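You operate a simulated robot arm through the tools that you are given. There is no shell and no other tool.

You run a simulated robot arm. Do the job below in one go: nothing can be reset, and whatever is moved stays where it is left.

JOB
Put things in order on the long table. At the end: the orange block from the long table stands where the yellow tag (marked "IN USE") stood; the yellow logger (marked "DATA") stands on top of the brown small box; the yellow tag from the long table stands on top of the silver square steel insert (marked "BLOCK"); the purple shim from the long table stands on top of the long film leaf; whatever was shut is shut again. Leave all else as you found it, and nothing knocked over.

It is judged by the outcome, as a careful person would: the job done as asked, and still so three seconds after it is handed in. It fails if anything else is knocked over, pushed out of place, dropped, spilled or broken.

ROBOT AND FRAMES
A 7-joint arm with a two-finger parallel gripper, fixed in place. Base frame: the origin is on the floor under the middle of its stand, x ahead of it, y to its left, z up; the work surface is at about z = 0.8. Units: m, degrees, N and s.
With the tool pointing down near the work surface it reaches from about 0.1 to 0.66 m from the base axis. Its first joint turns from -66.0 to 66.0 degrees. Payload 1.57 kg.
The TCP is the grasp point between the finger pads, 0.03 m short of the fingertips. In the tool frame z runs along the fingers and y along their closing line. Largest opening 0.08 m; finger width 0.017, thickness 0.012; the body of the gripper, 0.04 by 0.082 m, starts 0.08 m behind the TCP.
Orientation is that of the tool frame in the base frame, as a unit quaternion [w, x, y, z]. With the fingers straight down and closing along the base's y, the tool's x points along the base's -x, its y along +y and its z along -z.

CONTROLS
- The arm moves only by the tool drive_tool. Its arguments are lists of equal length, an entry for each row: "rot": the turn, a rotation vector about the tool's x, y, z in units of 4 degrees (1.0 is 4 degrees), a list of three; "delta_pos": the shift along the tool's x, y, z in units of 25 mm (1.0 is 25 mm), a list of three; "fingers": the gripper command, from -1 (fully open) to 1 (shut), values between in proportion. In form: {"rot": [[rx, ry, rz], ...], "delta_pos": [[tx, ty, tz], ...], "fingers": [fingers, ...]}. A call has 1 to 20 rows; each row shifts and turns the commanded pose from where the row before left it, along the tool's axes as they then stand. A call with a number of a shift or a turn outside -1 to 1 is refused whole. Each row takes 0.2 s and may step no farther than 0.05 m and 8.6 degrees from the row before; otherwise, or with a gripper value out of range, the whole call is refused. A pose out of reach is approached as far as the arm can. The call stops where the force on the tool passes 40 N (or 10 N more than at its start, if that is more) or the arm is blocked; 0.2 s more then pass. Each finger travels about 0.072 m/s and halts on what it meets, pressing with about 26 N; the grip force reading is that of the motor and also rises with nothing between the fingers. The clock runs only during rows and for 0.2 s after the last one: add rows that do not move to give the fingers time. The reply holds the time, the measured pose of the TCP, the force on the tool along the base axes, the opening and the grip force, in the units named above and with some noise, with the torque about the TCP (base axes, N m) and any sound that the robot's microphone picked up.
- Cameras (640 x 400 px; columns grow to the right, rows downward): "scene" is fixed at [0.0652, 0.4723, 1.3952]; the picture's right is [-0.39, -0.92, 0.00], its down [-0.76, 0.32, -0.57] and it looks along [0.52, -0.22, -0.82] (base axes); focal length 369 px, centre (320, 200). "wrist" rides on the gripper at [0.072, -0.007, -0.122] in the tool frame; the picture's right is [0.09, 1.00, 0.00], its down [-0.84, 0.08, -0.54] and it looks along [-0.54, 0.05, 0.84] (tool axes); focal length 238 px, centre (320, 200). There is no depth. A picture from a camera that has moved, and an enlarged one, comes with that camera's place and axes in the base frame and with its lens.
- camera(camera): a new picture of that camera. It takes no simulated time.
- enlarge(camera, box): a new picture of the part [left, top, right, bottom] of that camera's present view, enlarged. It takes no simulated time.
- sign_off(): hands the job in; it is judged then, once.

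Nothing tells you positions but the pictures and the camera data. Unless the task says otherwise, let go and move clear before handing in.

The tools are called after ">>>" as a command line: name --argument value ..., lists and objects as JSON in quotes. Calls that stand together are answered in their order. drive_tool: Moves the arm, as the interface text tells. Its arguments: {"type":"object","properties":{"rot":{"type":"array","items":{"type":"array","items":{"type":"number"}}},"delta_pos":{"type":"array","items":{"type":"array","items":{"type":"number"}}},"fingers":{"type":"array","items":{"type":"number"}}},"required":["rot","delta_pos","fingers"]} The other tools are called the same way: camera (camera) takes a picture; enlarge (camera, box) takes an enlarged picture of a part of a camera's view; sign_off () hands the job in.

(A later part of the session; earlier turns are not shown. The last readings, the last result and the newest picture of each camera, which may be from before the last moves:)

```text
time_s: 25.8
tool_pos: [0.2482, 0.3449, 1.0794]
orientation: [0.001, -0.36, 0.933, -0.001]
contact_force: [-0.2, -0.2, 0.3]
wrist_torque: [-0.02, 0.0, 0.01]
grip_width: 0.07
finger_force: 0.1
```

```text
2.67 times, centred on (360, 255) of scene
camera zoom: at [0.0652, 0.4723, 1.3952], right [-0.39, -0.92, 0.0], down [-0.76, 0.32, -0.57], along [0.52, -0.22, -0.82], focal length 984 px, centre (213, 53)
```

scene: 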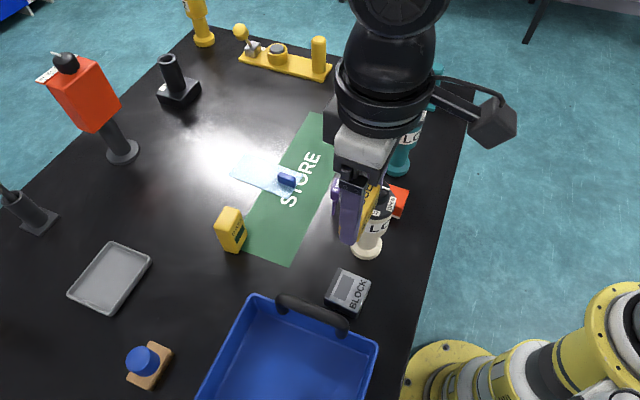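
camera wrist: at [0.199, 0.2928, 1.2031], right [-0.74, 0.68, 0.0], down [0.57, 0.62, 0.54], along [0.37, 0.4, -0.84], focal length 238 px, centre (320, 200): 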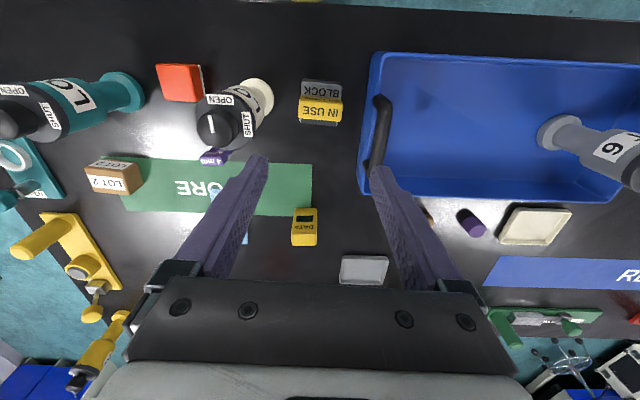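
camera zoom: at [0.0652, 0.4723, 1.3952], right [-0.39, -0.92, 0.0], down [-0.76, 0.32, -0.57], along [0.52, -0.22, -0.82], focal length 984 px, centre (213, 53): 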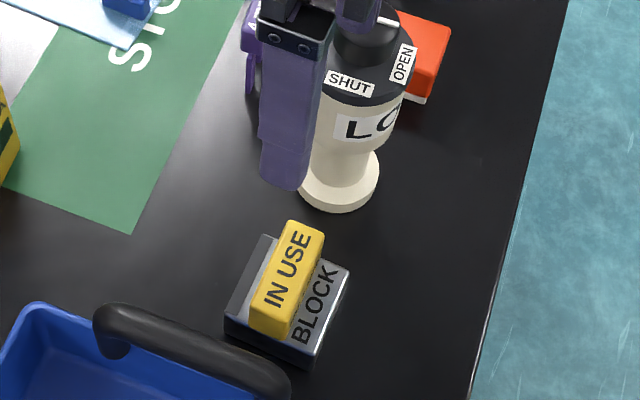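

The tag is standing squarely on the insert. Next the orange block: moving above it, same height and similar yaw (camera side free of both posts).

>>> drive_tool --rot '[[0, 0, 0], [0, 0, 0], [0, 0, 0], [0, 0, 0], [0, 0, 0], [0, 0, 0], [0, 0, 0], [0, 0, 0], [0, 0, 0]]' --delta_pos '[[0.0365, -0.986, 0], [0.0365, -0.986, 0], [0.0365, -0.986, 0], [0.0365, -0.986, 0], [0.0365, -0.986, 0], [0.0365, -0.986, 0], [0.0365, -0.986, 0], [0.0365, -0.986, 0], [0, 0, 0]]' --fingers '[-0.75, -0.75, -0.75, -0.75, -0.75, -0.75, -0.75, -0.75, -0.75]'

>>> camera --camera "wrist"

>>> enlarge --camera "wrist" --box '[260, 60, 380, 150]'

```text
time_s: 27.8
tool_pos: [0.3738, 0.194, 1.0792]
orientation: [0.0, -0.361, 0.933, 0.0]
contact_force: [-0.1, -0.6, 0.7]
wrist_torque: [0.01, 0.01, 0.0]
grip_width: 0.0701
finger_force: 0.1
```

```text
taken
camera wrist: at [0.3256, 0.1398, 1.2019], right [-0.74, 0.68, 0.0], down [0.57, 0.62, 0.54], along [0.37, 0.4, -0.84], focal length 238 px, centre (320, 200)
```

wrist: 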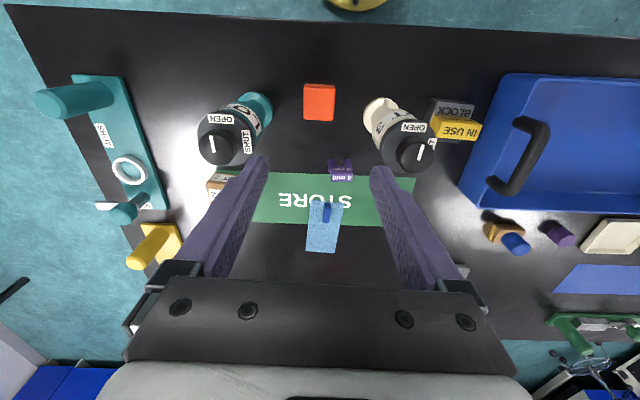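

```text
4.44 times, centred on (320, 105) of wrist
camera zoom: at [0.3256, 0.1398, 1.2019], right [-0.74, 0.68, 0.0], down [0.57, 0.62, 0.54], along [0.37, 0.4, -0.84], focal length 1059 px, centre (320, 622)
```

zoom: 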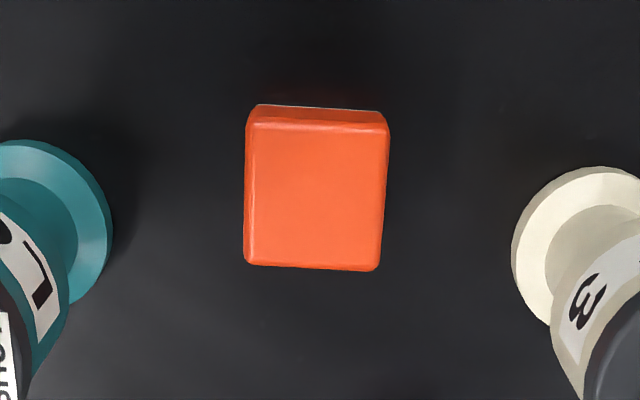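

Orange block is centred within 3 mm, rotated ~3° from the tool. Correcting and descending around it.

>>> drive_tool --rot '[[0, 0, -0.775], [0, 0, 0], [0, 0, 0], [0, 0, 0], [0, 0, 0], [0, 0, 0], [0, 0, 0], [0, 0, 0], [0, 0, 0], [0, 0, 0], [0, 0, 0], [0, 0, 0], [0, 0, 0]]' --delta_pos '[[0, 0, 0], [0.045, -0.096, 0], [0, 0, 0.95], [0, 0, 0.95], [0, 0, 0.95], [0, 0, 0.95], [0, 0, 0.95], [0, 0, 0.95], [0, 0, 0.95], [0, 0, 0.95], [0, 0, 0.95], [0, 0, 0.8], [0, 0, 0.38]]' --fingers '[-0.75, -0.75, -0.75, -0.75, -0.75, -0.75, -0.75, -0.75, -0.75, -0.75, -0.75, -0.75, -0.75]'

>>> camera --camera "wrist"

>>> camera --camera "scene"

```text
time_s: 30.6
tool_pos: [0.376, 0.1917, 0.8361]
orientation: [0.001, -0.384, 0.923, 0.0]
contact_force: [-0.5, 0.3, -1.0]
wrist_torque: [0.0, 0.04, -0.01]
grip_width: 0.07
finger_force: 0.0
```

```text
taken
camera wrist: at [0.3293, 0.1364, 0.959], right [-0.77, 0.64, 0.0], down [0.53, 0.65, 0.54], along [0.35, 0.42, -0.84], focal length 238 px, centre (320, 200)
```

wrist: 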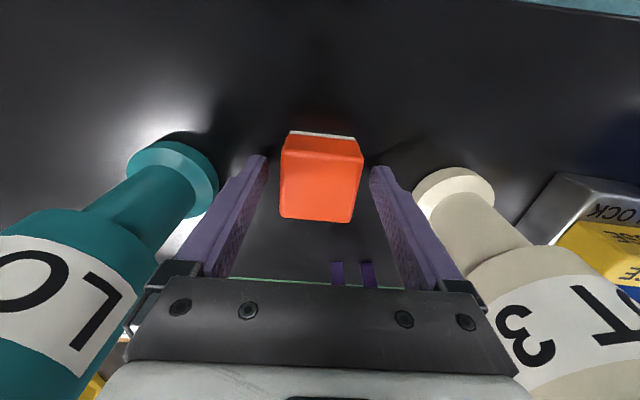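

```text
taken
```

scene: 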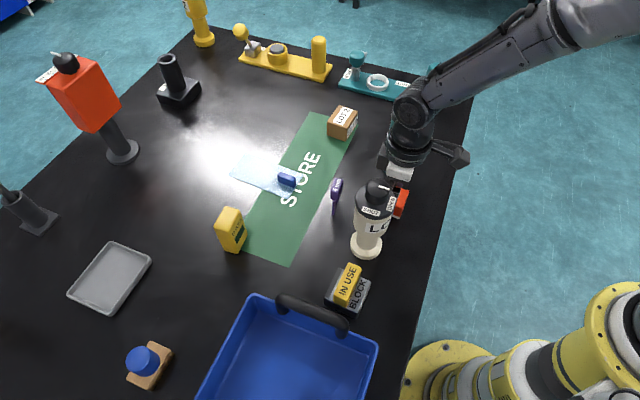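

>>> drive_tool --rot '[[0, 0, 0], [0, 0, 0], [0, 0, 0], [0, 0, 0], [0, 0, 0]]' --delta_pos '[[0, 0, 0], [0, 0, 0], [0, 0, 0], [0, 0, 0], [0, 0, 0]]' --fingers '[1, 1, 1, 1, 1]'

>>> drive_tool --rot '[[0, 0, 0], [0, 0, 0], [0, 0, 0]]' --delta_pos '[[0, 0, -0.4], [0, 0, -0.8], [0, 0, -0.8]]' --fingers '[1, 1, 1]'

>>> camera --camera "wrist"

>>> enlarge --camera "scene" --box '[340, 130, 460, 230]'

```text
time_s: 31.8
tool_pos: [0.3756, 0.192, 0.8357]
orientation: [0.0, -0.384, 0.923, 0.001]
contact_force: [-0.7, 0.1, 0.2]
wrist_torque: [-0.01, 0.02, 0.04]
grip_width: 0.0454
finger_force: 25.7
```

```text
time_s: 32.6
tool_pos: [0.3731, 0.193, 0.8858]
orientation: [0.0, -0.385, 0.923, 0.0]
contact_force: [0.2, -0.5, 0.3]
wrist_torque: [-0.02, -0.03, 0.0]
grip_width: 0.0455
finger_force: 25.6
```

```text
taken
camera wrist: at [0.327, 0.1365, 1.0093], right [-0.77, 0.64, 0.0], down [0.53, 0.65, 0.54], along [0.34, 0.42, -0.84], focal length 238 px, centre (320, 200)
```

wrist: 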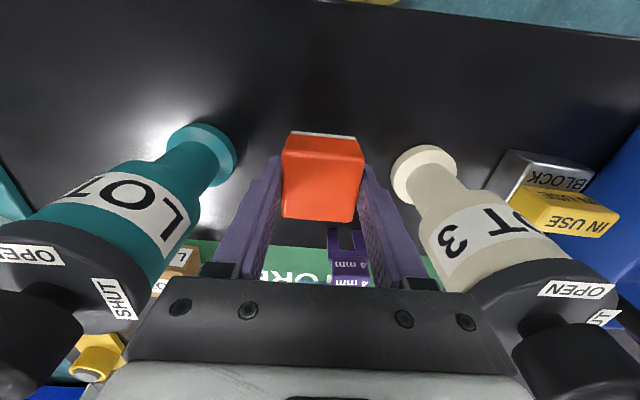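

```text
4.00 times, centred on (400, 180) of scene
camera zoom: at [0.0652, 0.4724, 1.3952], right [-0.39, -0.92, 0.0], down [-0.76, 0.32, -0.57], along [0.52, -0.22, -0.82], focal length 1476 px, centre (0, 280)
```

zoom: 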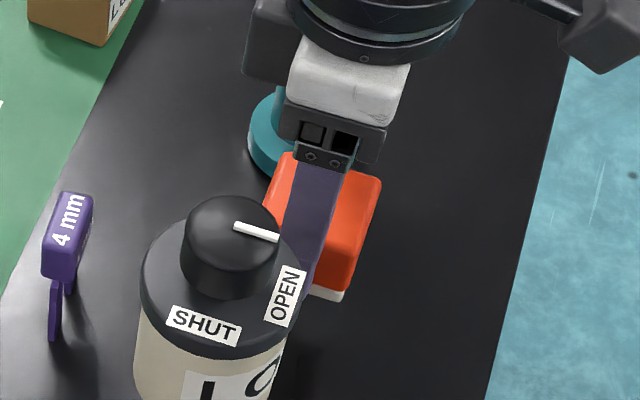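

The orange block (with its white base) is held. Lifting to 1.08 and carrying it over to the tag's former spot (0.529, 0.062).

>>> drive_tool --rot '[[0, 0, 0], [0, 0, 0], [0, 0, 0], [0, 0, 0], [0, 0, 0], [0, 0, 0], [0, 0, 0], [0, 0, 0], [0, 0, 0], [0, 0, 0], [0, 0, 0], [0, 0, 0], [0, 0, 0], [0, 0, 0], [0, 0, 0], [0, 0, 0], [0, 0, -0.6], [0, 0, -0.6], [0, 0, 0]]' --delta_pos '[[0, 0, -0.97], [0, 0, -0.97], [0, 0, -0.97], [0, 0, -0.97], [0, 0, -0.97], [0, 0, -0.97], [0, 0, -0.97], [0, 0, -0.97], [-0.08, -1, 0], [-0.08, -1, 0], [-0.08, -1, 0], [-0.08, -1, 0], [-0.08, -1, 0], [-0.08, -1, 0], [-0.08, -1, 0], [-0.08, -1, 0], [0, 0, 0], [0, 0, 0], [0, 0, 0]]' --fingers '[1, 1, 1, 1, 1, 1, 1, 1, 1, 1, 1, 1, 1, 1, 1, 1, 1, 1, 1]'

>>> camera --camera "wrist"

>>> camera --camera "scene"

```text
time_s: 36.6
tool_pos: [0.5266, 0.0633, 1.0789]
orientation: [0.001, -0.424, 0.906, 0.0]
contact_force: [-0.1, 0.0, -0.9]
wrist_torque: [0.0, 0.0, 0.01]
grip_width: 0.0452
finger_force: 25.6
```

```text
taken
camera wrist: at [0.4861, 0.0033, 1.2027], right [-0.82, 0.57, 0.0], down [0.48, 0.69, 0.54], along [0.31, 0.45, -0.84], focal length 238 px, centre (320, 200)
```

wrist: 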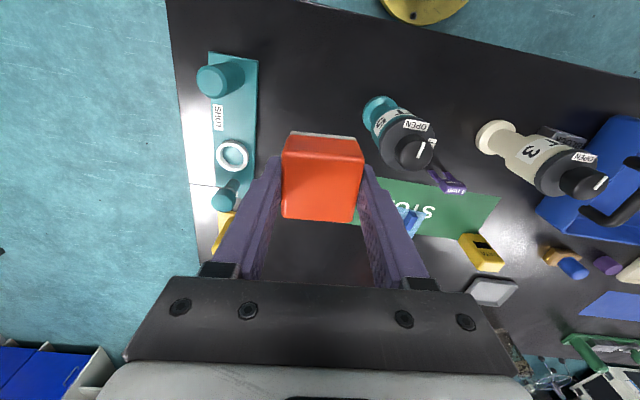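

```text
taken
```

scene: 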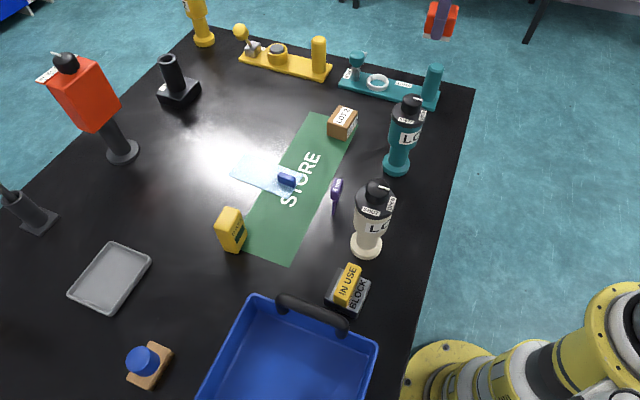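

>>> drive_tool --rot '[[0, 0, 0], [0, 0, 0], [0, 0, 0], [0, 0, 0], [0, 0, 0], [0, 0, 0], [0, 0, 0], [0, 0, 0], [0, 0, 0], [0, 0, 0], [0, 0, 0], [0, 0, 0]]' --delta_pos '[[0, -0.08, 0], [0, 0, 0.95], [0, 0, 0.95], [0, 0, 0.95], [0, 0, 0.95], [0, 0, 0.95], [0, 0, 0.95], [0, 0, 0.95], [0, 0, 0.95], [0, 0, 0.9], [0, 0, 0.6], [0, 0, 0.3]]' --fingers '[1, 1, 1, 1, 1, 1, 1, 1, 1, 1, 1, 1]'

>>> drive_tool --rot '[[0, 0, 0], [0, 0, 0], [0, 0, 0]]' --delta_pos '[[0, 0, 0.1], [0, 0, 0.06], [0, 0, 0.04]]' --fingers '[1, 1, 1]'

>>> camera --camera "wrist"

```text
time_s: 39.2
tool_pos: [0.5298, 0.0617, 0.8438]
orientation: [0.0, -0.423, 0.906, -0.001]
contact_force: [0.5, 0.4, -1.7]
wrist_torque: [0.0, -0.05, -0.02]
grip_width: 0.0451
finger_force: 25.9
```

```text
time_s: 40.0
tool_pos: [0.5301, 0.0611, 0.8386]
orientation: [0.0, -0.423, 0.906, 0.0]
contact_force: [-0.6, 0.5, -0.5]
wrist_torque: [-0.03, -0.02, -0.02]
grip_width: 0.0454
finger_force: 26.2
```

```text
taken
camera wrist: at [0.4882, 0.0018, 0.9615], right [-0.82, 0.57, 0.0], down [0.48, 0.69, 0.54], along [0.31, 0.45, -0.84], focal length 238 px, centre (320, 200)
```

wrist: 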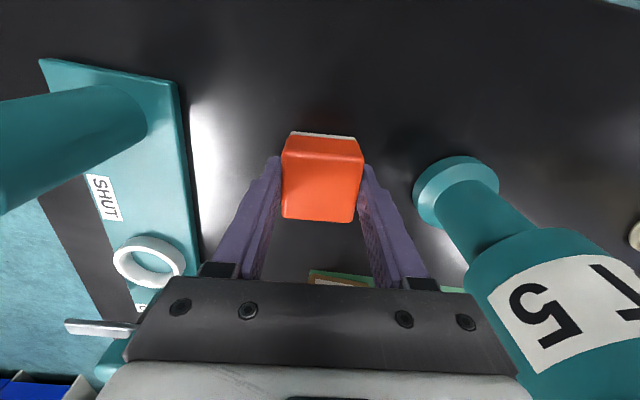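

>>> drive_tool --rot '[[0, 0, 0], [0, 0, 0]]' --delta_pos '[[0, 0, 0.05], [0, 0, 0.05]]' --fingers '[1, 1]'

```text
time_s: 40.6
tool_pos: [0.5292, 0.0625, 0.8358]
orientation: [0.0, -0.423, 0.906, 0.0]
contact_force: [-0.3, -0.2, -0.4]
wrist_torque: [-0.01, 0.01, -0.01]
grip_width: 0.0454
finger_force: 26.1
```

>>> drive_tool --rot '[[0, 0, 0]]' --delta_pos '[[0, 0, 0.04]]' --fingers '[1]'

```text
time_s: 41.0
tool_pos: [0.5294, 0.063, 0.8356]
orientation: [-0.001, -0.423, 0.906, 0.0]
contact_force: [-0.6, 0.8, 1.5]
wrist_torque: [0.07, 0.0, 0.0]
grip_width: 0.0453
finger_force: 26.2
```

Light contact with the table; releasing and rising.

>>> drive_tool --rot '[[0, 0, 0], [0, 0, 0], [0, 0, 0]]' --delta_pos '[[0, 0, 0.01], [0, 0, 0], [0, 0, 0]]' --fingers '[-0.75, -0.75, -0.75]'

>>> drive_tool --rot '[[0, 0, 0], [0, 0, 0], [0, 0, 0], [0, 0, 0], [0, 0, 0], [0, 0, 0], [0, 0, 0], [0, 0, 0], [0, 0, 0], [0, 0, 0], [0, 0, 0]]' --delta_pos '[[0, 0, -0.4], [0, 0, -0.8], [0, 0, -0.95], [0, 0, -0.95], [0, 0, -0.95], [0, 0, -0.95], [0, 0, -0.95], [0, 0, -0.95], [0, 0, -0.95], [0, 0, -0.95], [0, 0, -0.95]]' --fingers '[-0.75, -0.75, -0.75, -0.75, -0.75, -0.75, -0.75, -0.75, -0.75, -0.75, -0.75]'

>>> camera --camera "wrist"

>>> enlarge --camera "wrist" --box '[240, 60, 400, 160]'

>>> camera --camera "scene"

```text
time_s: 41.8
tool_pos: [0.5299, 0.0614, 0.8344]
orientation: [-0.001, -0.423, 0.906, -0.001]
contact_force: [0.2, -1.1, -0.2]
wrist_torque: [0.03, 0.01, -0.04]
grip_width: 0.0701
finger_force: 0.1
```

```text
time_s: 44.2
tool_pos: [0.528, 0.0608, 1.0793]
orientation: [0.001, -0.423, 0.906, 0.0]
contact_force: [-0.2, -0.1, 0.0]
wrist_torque: [0.0, -0.03, 0.01]
grip_width: 0.0699
finger_force: 0.1
```

```text
taken
camera wrist: at [0.4874, 0.0019, 1.2028], right [-0.82, 0.57, 0.0], down [0.48, 0.69, 0.54], along [0.31, 0.45, -0.84], focal length 238 px, centre (320, 200)
```

wrist: 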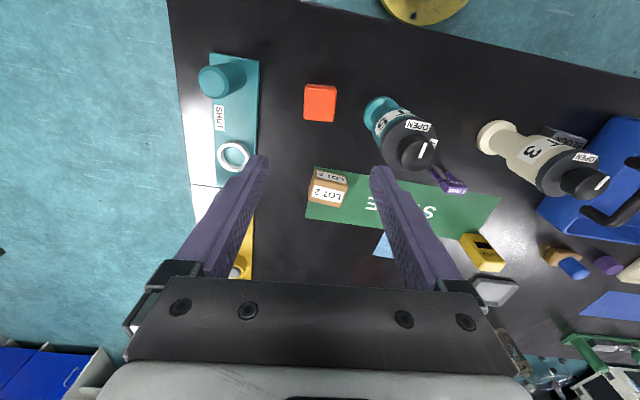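

```text
4.00 times, centred on (320, 110) of wrist
camera zoom: at [0.4874, 0.0019, 1.2028], right [-0.82, 0.57, 0.0], down [0.48, 0.69, 0.54], along [0.31, 0.45, -0.84], focal length 953 px, centre (320, 560)
```

zoom: 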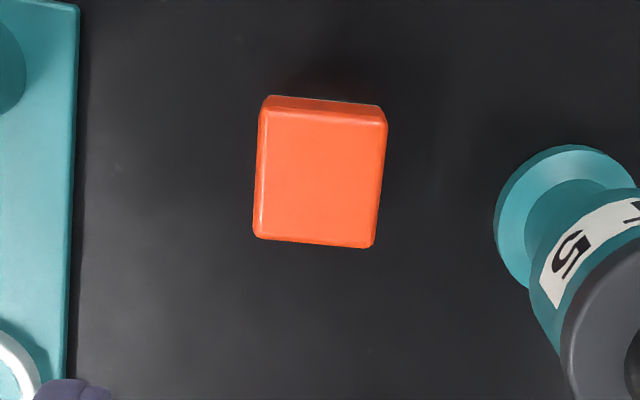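

```text
taken
```

scene: 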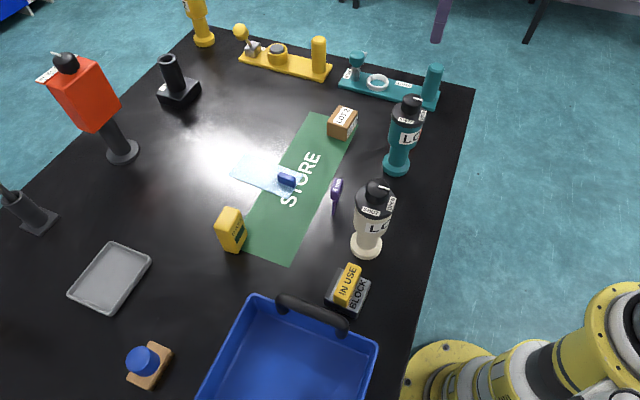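

Orange block stands on the tag's old spot. Now measuring the brown box and then the logger from here.

>>> enlarge --camera "wrist" --box '[280, 150, 380, 220]'

>>> enlarge --camera "wrist" --box '[420, 210, 540, 300]'

```text
5.71 times, centred on (330, 185) of wrist
camera zoom: at [0.4874, 0.0019, 1.2028], right [-0.82, 0.57, 0.0], down [0.48, 0.69, 0.54], along [0.31, 0.45, -0.84], focal length 1362 px, centre (263, 286)
```

zoom: 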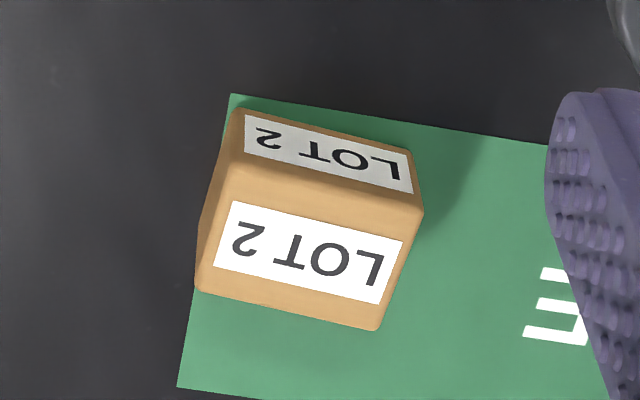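

```text
4.44 times, centred on (480, 255) of wrist
camera zoom: at [0.4874, 0.0019, 1.2028], right [-0.82, 0.57, 0.0], down [0.48, 0.69, 0.54], along [0.31, 0.45, -0.84], focal length 1059 px, centre (-391, -44)
```

zoom: 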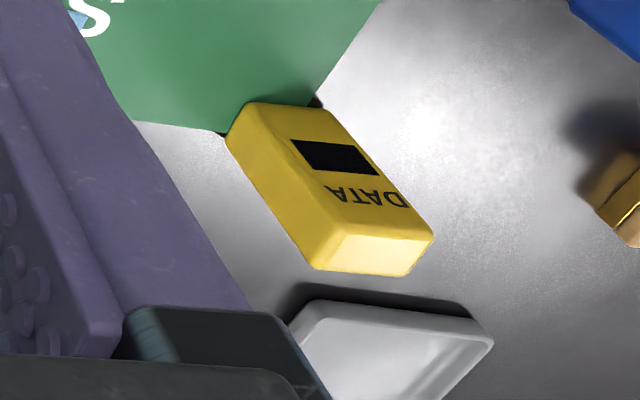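

Brown box top centre ≈ (0.601, 0.189), 60×46 mm, long axis ~131°, top z ≈ 0.842. Logger ≈ (0.417, 0.491), ~40×25×80 mm standing. Moving above the logger.

>>> drive_tool --rot '[[0, 0, 0], [0, 0, 0], [0, 0, 0], [0, 0, 0], [0, 0, 0], [0, 0, 0], [0, 0, 0], [0, 0, 0], [0, 0, 0], [0, 0, 0], [0, 0, 0], [0, 0, 0], [0, 0, 0], [0, 0, 0], [0, 0, 0], [0, 0, 0], [0, 0, 0], [0, 0, 0], [0, 0, 0]]' --delta_pos '[[-0.5725, 0.8025, 0], [-0.5725, 0.8025, 0], [-0.5725, 0.8025, 0], [-0.5725, 0.8025, 0], [-0.5725, 0.8025, 0], [-0.5725, 0.8025, 0], [-0.5725, 0.8025, 0], [-0.5725, 0.8025, 0], [-0.5725, 0.8025, 0], [-0.5725, 0.8025, 0], [-0.5725, 0.8025, 0], [-0.5725, 0.8025, 0], [-0.5725, 0.8025, 0], [-0.5725, 0.8025, 0], [-0.5725, 0.8025, 0], [-0.5725, 0.8025, 0], [-0.5725, 0.8025, 0], [-0.5725, 0.8025, 0], [0, 0, 0]]' --fingers '[-0.75, -0.75, -0.75, -0.75, -0.75, -0.75, -0.75, -0.75, -0.75, -0.75, -0.75, -0.75, -0.75, -0.75, -0.75, -0.75, -0.75, -0.75, -0.75]'

>>> camera --camera "wrist"

>>> enlarge --camera "wrist" --box '[260, 80, 380, 170]'

>>> camera --camera "scene"

```text
time_s: 48.2
tool_pos: [0.3914, 0.462, 1.06]
orientation: [0.0, -0.423, 0.906, 0.001]
contact_force: [0.2, 0.4, 0.0]
wrist_torque: [0.01, 0.01, -0.01]
grip_width: 0.0698
finger_force: 0.0
out of reach, approached as far as the arm can: row 16, 17, 18
```

```text
taken
camera wrist: at [0.35, 0.4029, 1.1843], right [-0.82, 0.57, 0.0], down [0.48, 0.69, 0.54], along [0.31, 0.45, -0.84], focal length 238 px, centre (320, 200)
```

wrist: 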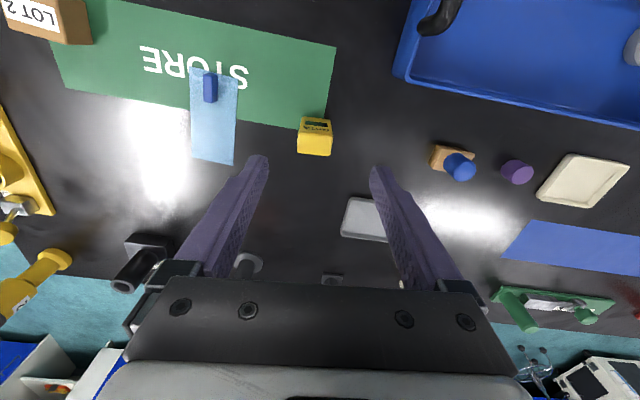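

```text
4.44 times, centred on (320, 125) of wrist
camera zoom: at [0.35, 0.4029, 1.1843], right [-0.82, 0.57, 0.0], down [0.48, 0.69, 0.54], along [0.31, 0.45, -0.84], focal length 1059 px, centre (320, 533)
```

zoom: 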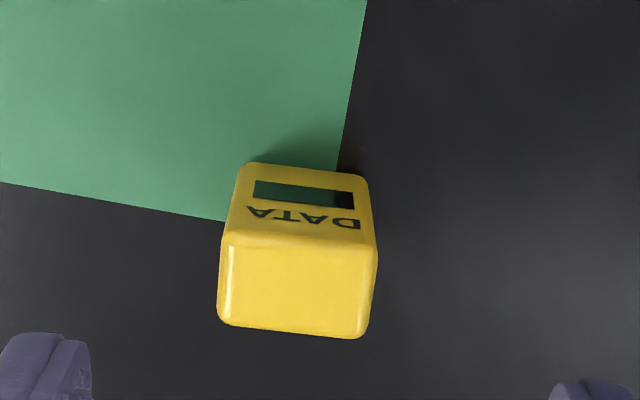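

```text
taken
```

scene: 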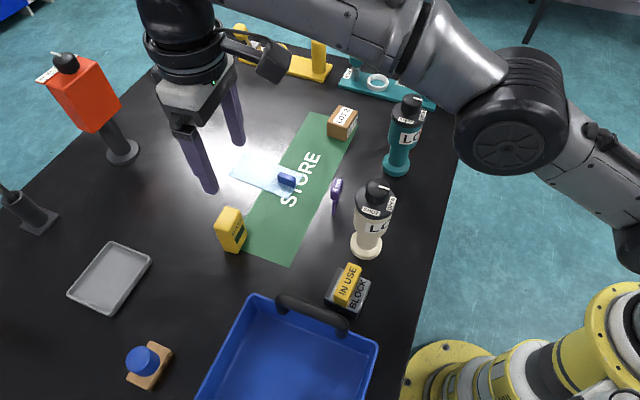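

Too far at this height (reach shrinks higher up). I'll lower first (fingertips still well above the logger) and see where the tool ends up.

>>> drive_tool --rot '[[0, 0, 0], [0, 0, 0], [0, 0, 0], [0, 0, 0], [0, 0, 0]]' --delta_pos '[[0, 0, 0.9], [0, 0, 0.9], [0, 0, 0.9], [0, 0, 0.9], [0, 0, 0]]' --fingers '[-0.75, -0.75, -0.75, -0.75, -0.75]'

>>> camera --camera "wrist"

```text
time_s: 49.4
tool_pos: [0.3932, 0.4643, 0.9728]
orientation: [0.0, -0.423, 0.906, 0.001]
contact_force: [0.4, 0.2, 0.9]
wrist_torque: [0.0, 0.02, 0.01]
grip_width: 0.0703
finger_force: 0.1
```

```text
taken
camera wrist: at [0.3511, 0.4043, 1.0948], right [-0.82, 0.57, 0.0], down [0.48, 0.69, 0.54], along [0.31, 0.45, -0.84], focal length 238 px, centre (320, 200)
```

wrist: 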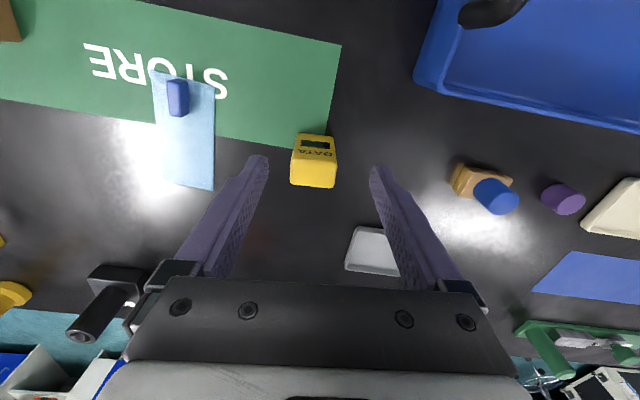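

>>> drive_tool --rot '[[0, 0, 0], [0, 0, 0], [0, 0, 0], [0, 0, 0]]' --delta_pos '[[0, 0, 0.9], [-0.7, -0.09, 0.2], [-0.7, -0.09, 0.2], [0, 0, 0]]' --fingers '[-0.75, -0.75, -0.75, -0.75]'

>>> camera --camera "wrist"

>>> enlarge --camera "wrist" --box '[260, 80, 380, 170]'

```text
time_s: 50.4
tool_pos: [0.4176, 0.4898, 0.9402]
orientation: [0.0, -0.424, 0.906, -0.001]
contact_force: [0.1, -0.2, 0.3]
wrist_torque: [0.0, 0.03, 0.02]
grip_width: 0.0703
finger_force: 0.0
```

```text
taken
camera wrist: at [0.376, 0.4294, 1.0634], right [-0.82, 0.57, 0.0], down [0.48, 0.69, 0.54], along [0.31, 0.45, -0.84], focal length 238 px, centre (320, 200)
```

wrist: 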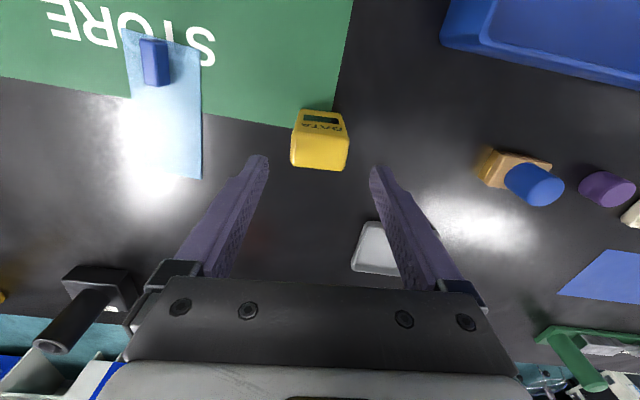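

```text
4.44 times, centred on (320, 125) of wrist
camera zoom: at [0.376, 0.4294, 1.0634], right [-0.82, 0.57, 0.0], down [0.48, 0.69, 0.54], along [0.31, 0.45, -0.84], focal length 1059 px, centre (320, 533)
```

zoom: 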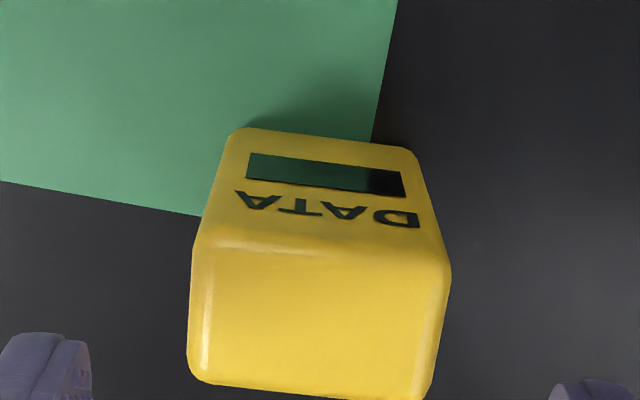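

Centred above the logger within ~1 mm. Descending to grip it mid-height.

>>> drive_tool --rot '[[0, 0, 0], [0, 0, 0], [0, 0, 0], [0, 0, 0], [0, 0, 0], [0, 0, 0]]' --delta_pos '[[0, -0.04, 0], [0, 0, 0.8], [0, 0, 0.8], [0, 0, 0.8], [0, 0, 0.8], [0, 0, 0.6]]' --fingers '[-0.75, -0.75, -0.75, -0.75, -0.75, -0.75]'

>>> camera --camera "wrist"

```text
time_s: 51.8
tool_pos: [0.4187, 0.4865, 0.845]
orientation: [0.0, -0.422, 0.906, 0.0]
contact_force: [0.6, -0.7, 0.4]
wrist_torque: [0.0, 0.04, 0.0]
grip_width: 0.0699
finger_force: 0.1
```

```text
taken
camera wrist: at [0.378, 0.4273, 0.9677], right [-0.82, 0.57, 0.0], down [0.48, 0.69, 0.54], along [0.31, 0.45, -0.84], focal length 238 px, centre (320, 200)
```

wrist: 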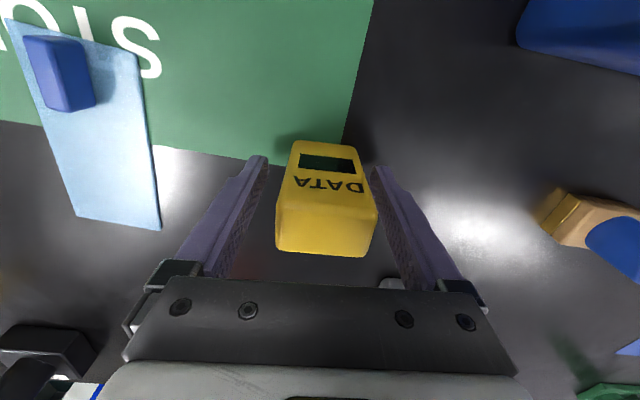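

>>> drive_tool --rot '[[0, 0, 0], [0, 0, 0], [0, 0, 0], [0, 0, 0], [0, 0, 0]]' --delta_pos '[[0, 0, 0], [0, 0, 0], [0, 0, 0], [0, 0, 0], [0, 0, 0]]' --fingers '[1, 1, 1, 1, 1]'

>>> enlarge --camera "wrist" --box '[0, 0, 180, 240]'

>>> camera --camera "wrist"

```text
time_s: 53.0
tool_pos: [0.4194, 0.4875, 0.8444]
orientation: [0.0, -0.424, 0.906, 0.001]
contact_force: [-0.4, -0.1, -0.4]
wrist_torque: [-0.02, -0.01, 0.02]
grip_width: 0.0457
finger_force: 26.2
```

```text
1.67 times, centred on (90, 120) of wrist
camera zoom: at [0.3779, 0.4273, 0.968], right [-0.82, 0.57, 0.0], down [0.48, 0.69, 0.54], along [0.31, 0.45, -0.84], focal length 397 px, centre (703, 333)
```

zoom: 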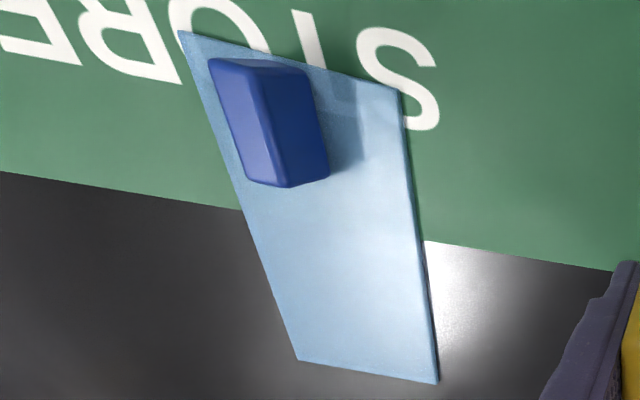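

```text
taken
camera wrist: at [0.3779, 0.4273, 0.968], right [-0.82, 0.57, 0.0], down [0.48, 0.69, 0.54], along [0.31, 0.45, -0.84], focal length 238 px, centre (320, 200)
```

wrist: 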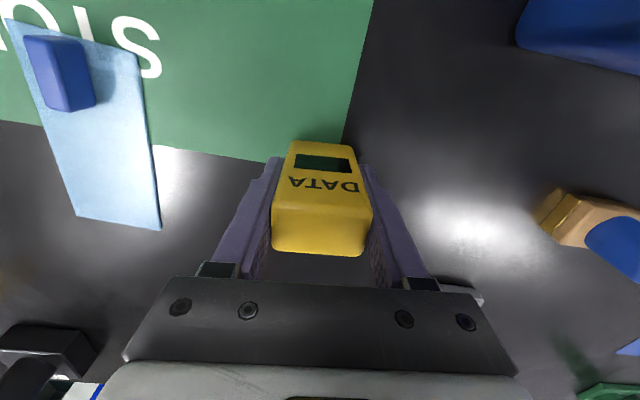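

Logger held. I'll lift only to z ≈ 0.93 (reach), carry it on a chord over the flat leaf to the brown box, then turn to line up with the box.

>>> drive_tool --rot '[[0, 0, 0], [0, 0, 0], [0, 0, 0], [0, 0, 0], [0, 0, 0]]' --delta_pos '[[0, 0, -0.5], [0, 0, -0.92], [0, 0, -1], [0, 0, -1], [0, 0, 0]]' --fingers '[1, 1, 1, 1, 1]'

>>> drive_tool --rot '[[0, 0, 0], [0, 0, 0], [0, 0, 0], [0, 0, 0], [0, 0, 0], [0, 0, 0], [0, 0, 0], [0, 0, 0], [0, 0, 0], [0, 0, 0], [0, 0, 0], [0, 0, 0], [0, 0, 0], [0, 0, 0], [0, 0, 0.75], [0, 0, 0.75], [0, 0, 0.75], [0, 0, 0]]' --delta_pos '[[0.3186, -0.9449, 0], [0.3186, -0.9449, 0], [0.3186, -0.9449, 0], [0.3186, -0.9449, 0], [0.3186, -0.9449, 0], [0.3186, -0.9449, 0], [0.3186, -0.9449, 0], [0.3186, -0.9449, 0], [0.3186, -0.9449, 0], [0.3186, -0.9449, 0], [0.3186, -0.9449, 0], [0.3186, -0.9449, 0], [0.3186, -0.9449, 0], [0.3186, -0.9449, 0], [0, 0, 0], [0, 0, 0], [0, 0, 0], [0, 0, 0]]' --fingers '[1, 1, 1, 1, 1, 1, 1, 1, 1, 1, 1, 1, 1, 1, 1, 1, 1, 1]'

>>> camera --camera "wrist"

>>> camera --camera "scene"

```text
time_s: 54.2
tool_pos: [0.4188, 0.4861, 0.9302]
orientation: [0.0, -0.423, 0.906, 0.0]
contact_force: [0.4, 0.8, -1.2]
wrist_torque: [-0.03, 0.0, -0.05]
grip_width: 0.0457
finger_force: 26.5
```

```text
time_s: 58.0
tool_pos: [0.5995, 0.1888, 0.9313]
orientation: [-0.001, -0.35, 0.937, 0.0]
contact_force: [0.2, -0.1, -0.9]
wrist_torque: [0.0, 0.01, -0.01]
grip_width: 0.0457
finger_force: 25.9
```

```text
taken
camera wrist: at [0.5499, 0.1366, 1.0542], right [-0.72, 0.69, 0.0], down [0.58, 0.61, 0.54], along [0.37, 0.39, -0.84], focal length 238 px, centre (320, 200)
```

wrist: 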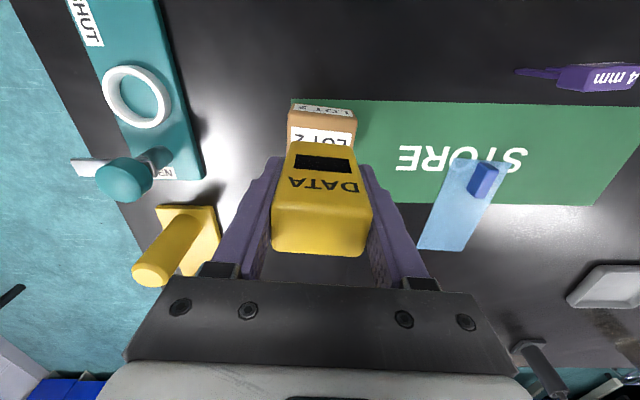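

```text
taken
```

scene: 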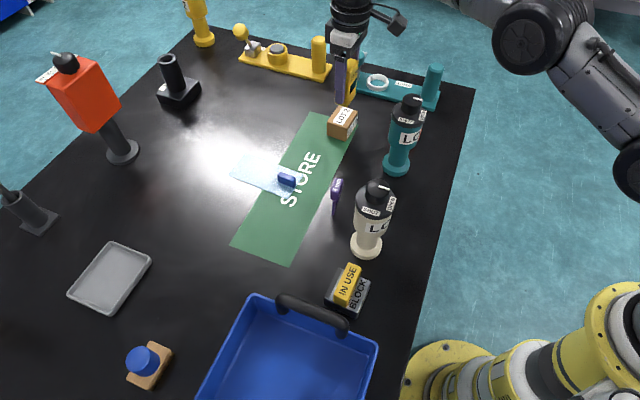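

>>> enlarge --camera "wrist" --box '[260, 80, 400, 180]'

>>> enlarge --camera "scene" --box '[300, 50, 400, 150]'

```text
4.00 times, centred on (330, 130) of wrist
camera zoom: at [0.5499, 0.1366, 1.0542], right [-0.72, 0.69, 0.0], down [0.58, 0.61, 0.54], along [0.37, 0.39, -0.84], focal length 953 px, centre (280, 480)
```

zoom: 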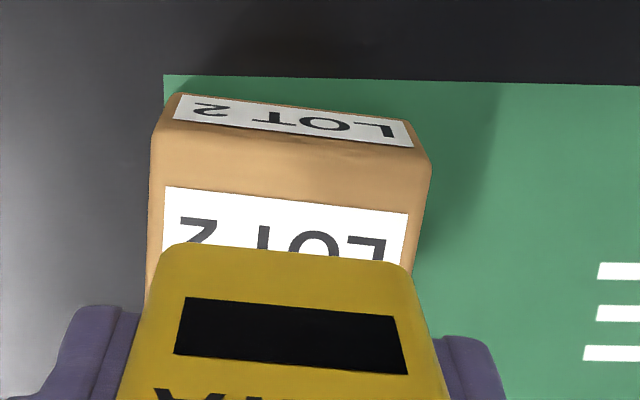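

```text
4.00 times, centred on (350, 100) of scene
camera zoom: at [0.0652, 0.4724, 1.3952], right [-0.39, -0.92, 0.0], down [-0.76, 0.32, -0.57], along [0.52, -0.22, -0.82], focal length 1476 px, centre (200, 600)
```

zoom: 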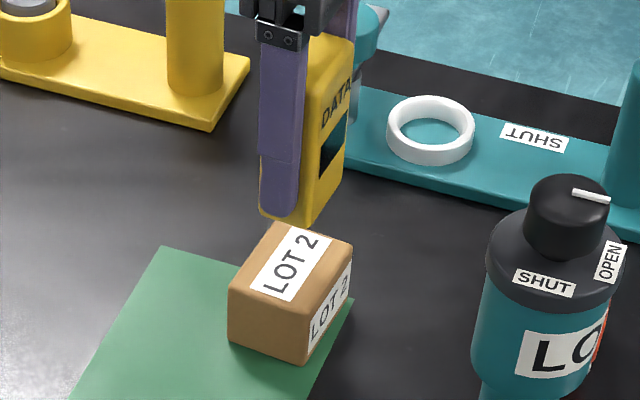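

Aligned within ~1–2 mm and ~2°. Descending in small steps onto the box.

>>> drive_tool --rot '[[0, 0, 0.35], [0, 0, 0], [0, 0, 0], [0, 0, 0]]' --delta_pos '[[-0.04, 0.01, 0], [0, 0, 0.6], [0, 0, 0.5], [0, 0, 0.2]]' --fingers '[1, 1, 1, 1]'

>>> enlarge --camera "wrist" --box '[260, 80, 400, 180]'

>>> enlarge --camera "scene" --box '[300, 50, 400, 150]'

```text
time_s: 59.0
tool_pos: [0.6011, 0.1891, 0.898]
orientation: [0.0, -0.339, 0.941, 0.0]
contact_force: [0.5, -0.3, -0.6]
wrist_torque: [0.0, -0.01, -0.01]
grip_width: 0.0454
finger_force: 26.3
```

```text
4.00 times, centred on (330, 130) of wrist
camera zoom: at [0.5489, 0.1384, 1.0217], right [-0.71, 0.71, 0.0], down [0.6, 0.59, 0.54], along [0.38, 0.38, -0.84], focal length 953 px, centre (280, 480)
```

zoom: 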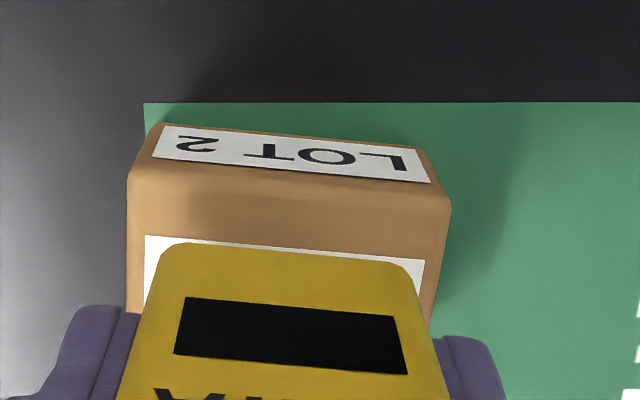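

```text
4.00 times, centred on (350, 100) of scene
camera zoom: at [0.0652, 0.4724, 1.3952], right [-0.39, -0.92, 0.0], down [-0.76, 0.32, -0.57], along [0.52, -0.22, -0.82], focal length 1476 px, centre (200, 600)
```

zoom: 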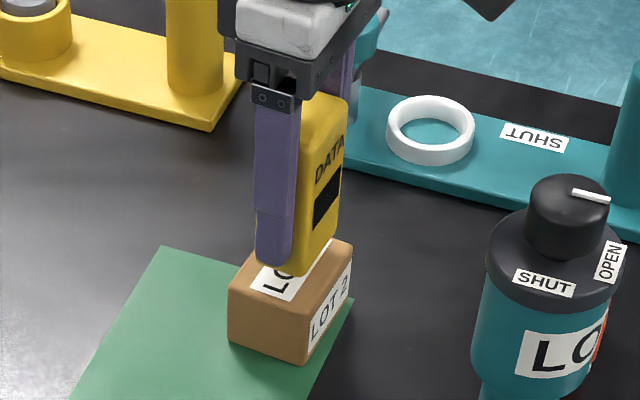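

>>> drive_tool --rot '[[0, 0, 0], [0, 0, 0], [0, 0, 0], [0, 0, 0]]' --delta_pos '[[0, 0, 0.16], [0, 0, 0.08], [0, 0, 0.06], [0, 0, 0.04]]' --fingers '[1, 1, 1, 1]'

```text
time_s: 60.0
tool_pos: [0.5999, 0.1894, 0.8906]
orientation: [0.0, -0.339, 0.941, 0.0]
contact_force: [0.5, -0.8, -0.8]
wrist_torque: [0.0, 0.01, -0.01]
grip_width: 0.0455
finger_force: 26.1
```

>>> drive_tool --rot '[[0, 0, 0], [0, 0, 0]]' --delta_pos '[[0, 0, 0.04], [0, 0, 0.04]]' --fingers '[1, 1]'

```text
time_s: 60.6
tool_pos: [0.6007, 0.19, 0.8873]
orientation: [0.0, -0.339, 0.941, 0.0]
contact_force: [0.4, -0.5, -1.1]
wrist_torque: [-0.01, -0.01, 0.01]
grip_width: 0.0457
finger_force: 26.4
```

>>> drive_tool --rot '[[0, 0, 0], [0, 0, 0]]' --delta_pos '[[0, 0, 0.04], [0, 0, 0.03]]' --fingers '[1, 1]'

>>> enlarge --camera "scene" --box '[320, 80, 380, 150]'

```text
time_s: 61.2
tool_pos: [0.6002, 0.191, 0.8858]
orientation: [0.0, -0.34, 0.94, 0.001]
contact_force: [-0.9, 0.0, 1.6]
wrist_torque: [0.02, 0.08, -0.02]
grip_width: 0.0458
finger_force: 25.7
```

```text
5.71 times, centred on (350, 115) of scene
camera zoom: at [0.0651, 0.4723, 1.3952], right [-0.39, -0.92, 0.0], down [-0.76, 0.32, -0.57], along [0.52, -0.22, -0.82], focal length 2109 px, centre (149, 686)
```

zoom: 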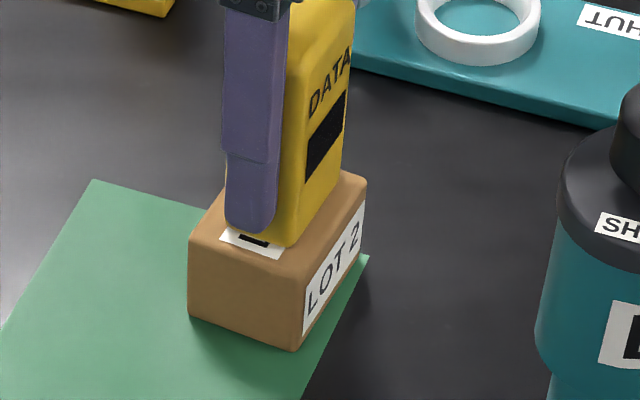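

>>> drive_tool --rot '[[0, 0, 0]]' --delta_pos '[[0, 0, 0.03]]' --fingers '[1]'

```text
time_s: 61.6
tool_pos: [0.6002, 0.19, 0.8874]
orientation: [0.001, -0.339, 0.941, 0.0]
contact_force: [-0.6, 1.0, 5.5]
wrist_torque: [0.01, 0.15, -0.01]
grip_width: 0.0458
finger_force: 26.2
```

Firm light contact (5.5 N). Releasing to 70 mm and checking before rising.

>>> drive_tool --rot '[[0, 0, 0], [0, 0, 0], [0, 0, 0]]' --delta_pos '[[0, 0, 0], [0, 0, 0], [0, 0, 0]]' --fingers '[-0.75, -0.75, -0.75]'

>>> camera --camera "wrist"

>>> enlarge --camera "scene" --box '[320, 70, 400, 150]'

```text
time_s: 62.4
tool_pos: [0.6009, 0.1899, 0.8867]
orientation: [0.0, -0.34, 0.941, 0.0]
contact_force: [-0.3, 0.3, 0.0]
wrist_torque: [0.02, -0.02, 0.02]
grip_width: 0.0699
finger_force: 0.0
```

```text
taken
camera wrist: at [0.5493, 0.1385, 1.0088], right [-0.71, 0.71, 0.0], down [0.59, 0.59, 0.54], along [0.38, 0.38, -0.84], focal length 238 px, centre (320, 200)
```

wrist: 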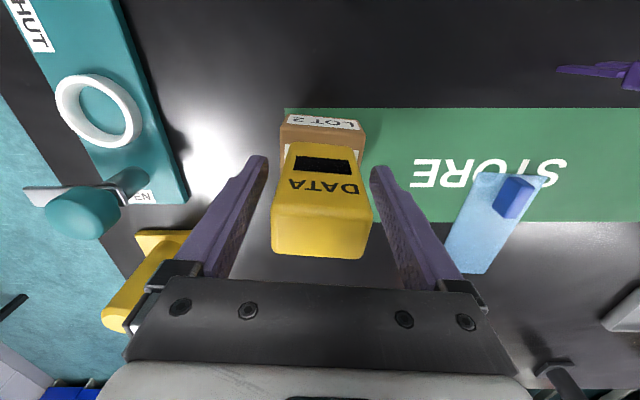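

```text
5.00 times, centred on (360, 110) of scene
camera zoom: at [0.0652, 0.4723, 1.3952], right [-0.39, -0.92, 0.0], down [-0.76, 0.32, -0.57], along [0.52, -0.22, -0.82], focal length 1845 px, centre (120, 650)
```

zoom: 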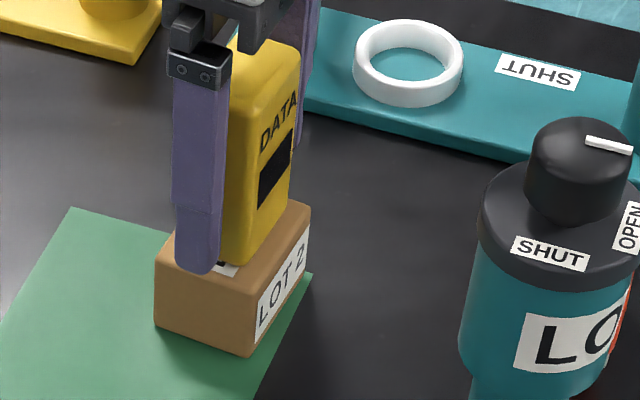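

The logger stands stably on the brown box. Rising to clear it, then moving in toward the shim and turning the tool to its orientation.

>>> drive_tool --rot '[[0, 0, 0], [0, 0, 0], [0, 0, 0], [0, 0, 0], [0, 0, 0]]' --delta_pos '[[0, 0, -0.4], [0, 0, -0.8], [0, 0, -1], [0, 0, -1], [0, 0, -0.1]]' --fingers '[-0.75, -0.75, -0.75, -0.75, -0.75]'

>>> camera --camera "scene"

```text
time_s: 63.6
tool_pos: [0.6002, 0.1907, 0.9674]
orientation: [0.0, -0.339, 0.941, 0.0]
contact_force: [0.1, 0.0, -0.9]
wrist_torque: [0.03, 0.02, 0.01]
grip_width: 0.0697
finger_force: 0.0
```

```text
taken
```

scene: 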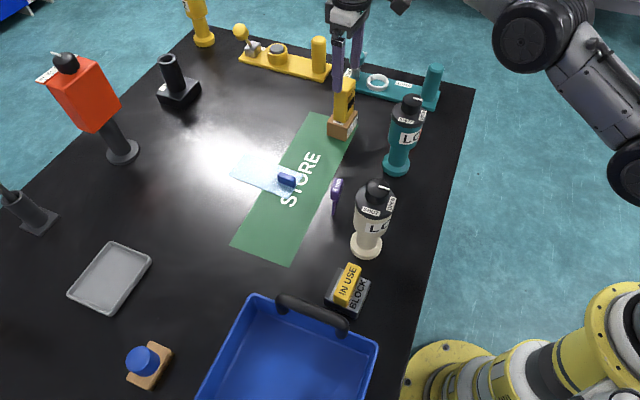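

>>> drive_tool --rot '[[0, 0, 0], [0, 0, 0], [0, 0, 0], [0, 0, 0], [0, 0, 0], [0, 0, 0], [0, 0, 0], [0, 0, 0], [0, 0, 0], [0, 0, -0.9], [0, 0, -0.9], [0, 0, -0.9], [0, 0, 0]]' --delta_pos '[[0.346, 0.864, -0.35], [0.346, 0.864, -0.35], [0.346, 0.864, -0.35], [0.346, 0.864, -0.35], [0.346, 0.864, -0.35], [0.346, 0.864, -0.35], [0.346, 0.864, 0], [0.346, 0.864, 0], [0.346, 0.864, 0], [0, 0, 0], [0, 0, 0], [0, 0, 0], [0, 0, 0]]' --fingers '[-0.75, -0.75, -0.75, -0.75, -0.75, -0.75, -0.75, -0.75, -0.75, -0.75, -0.75, -0.75, -0.75]'

>>> camera --camera "wrist"

>>> enlarge --camera "wrist" --box '[260, 70, 380, 160]'

>>> camera --camera "scene"

```text
time_s: 66.4
tool_pos: [0.4169, 0.2906, 1.0195]
orientation: [-0.001, -0.427, 0.904, 0.0]
contact_force: [-0.1, 0.1, 0.0]
wrist_torque: [-0.01, 0.02, 0.01]
grip_width: 0.0698
finger_force: 0.0
```

```text
taken
camera wrist: at [0.3759, 0.2304, 1.1429], right [-0.83, 0.56, 0.0], down [0.47, 0.69, 0.54], along [0.3, 0.45, -0.84], focal length 238 px, centre (320, 200)
```

wrist: 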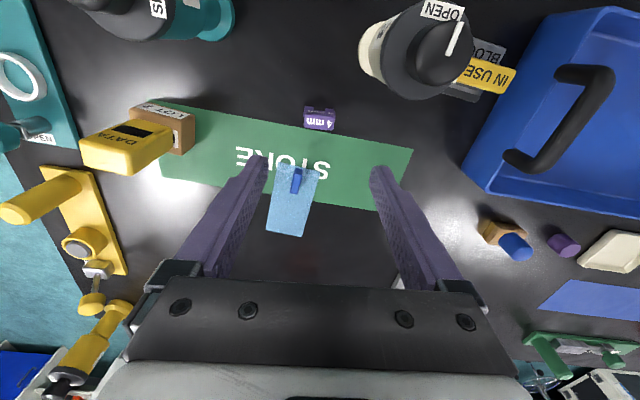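

```text
4.44 times, centred on (320, 115) of wrist
camera zoom: at [0.3759, 0.2304, 1.1429], right [-0.83, 0.56, 0.0], down [0.47, 0.69, 0.54], along [0.3, 0.45, -0.84], focal length 1059 px, centre (320, 578)
```

zoom: 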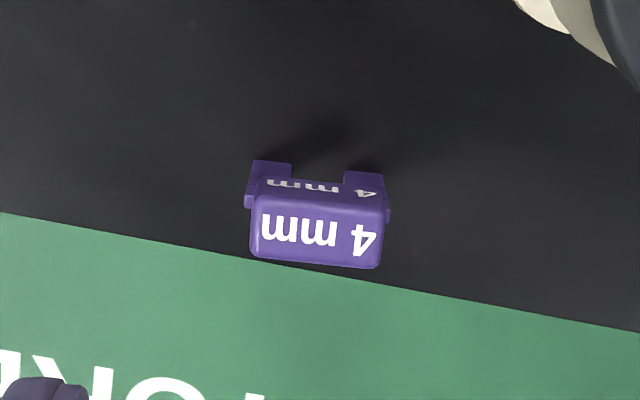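

```text
taken
```

scene: 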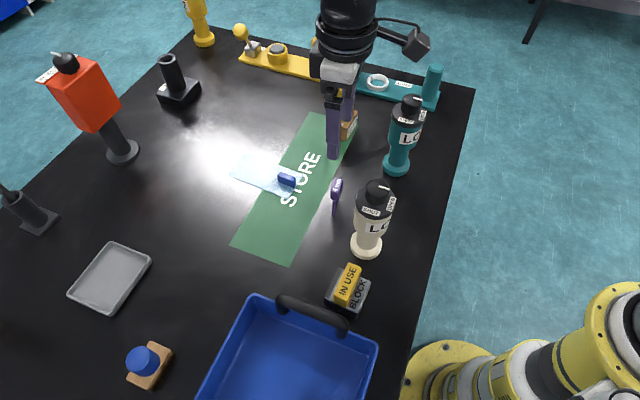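

>>> enlarge --camera "wrist" --box '[295, 95, 345, 135]'

>>> enlarge --camera "scene" --box '[315, 165, 365, 225]'

```text
10.00 times, centred on (320, 115) of wrist
camera zoom: at [0.3759, 0.2304, 1.1429], right [-0.83, 0.56, 0.0], down [0.47, 0.69, 0.54], along [0.3, 0.45, -0.84], focal length 2384 px, centre (320, 1050)
```

zoom: 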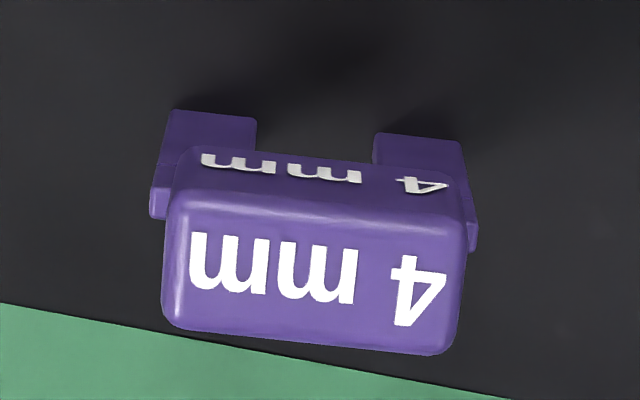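

```text
6.67 times, centred on (340, 195) of scene
camera zoom: at [0.0652, 0.4723, 1.3952], right [-0.39, -0.92, 0.0], down [-0.76, 0.32, -0.57], along [0.52, -0.22, -0.82], focal length 2460 px, centre (187, 233)
```

zoom: 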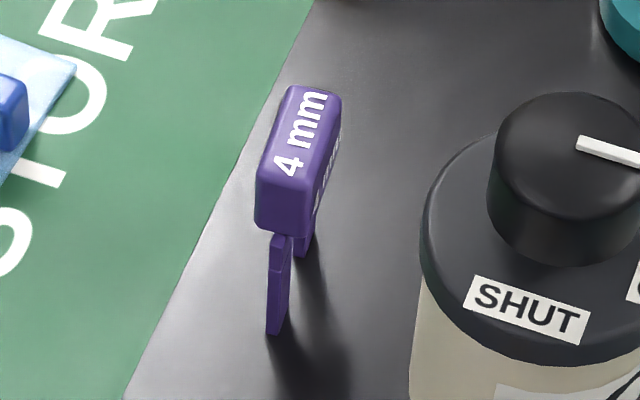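

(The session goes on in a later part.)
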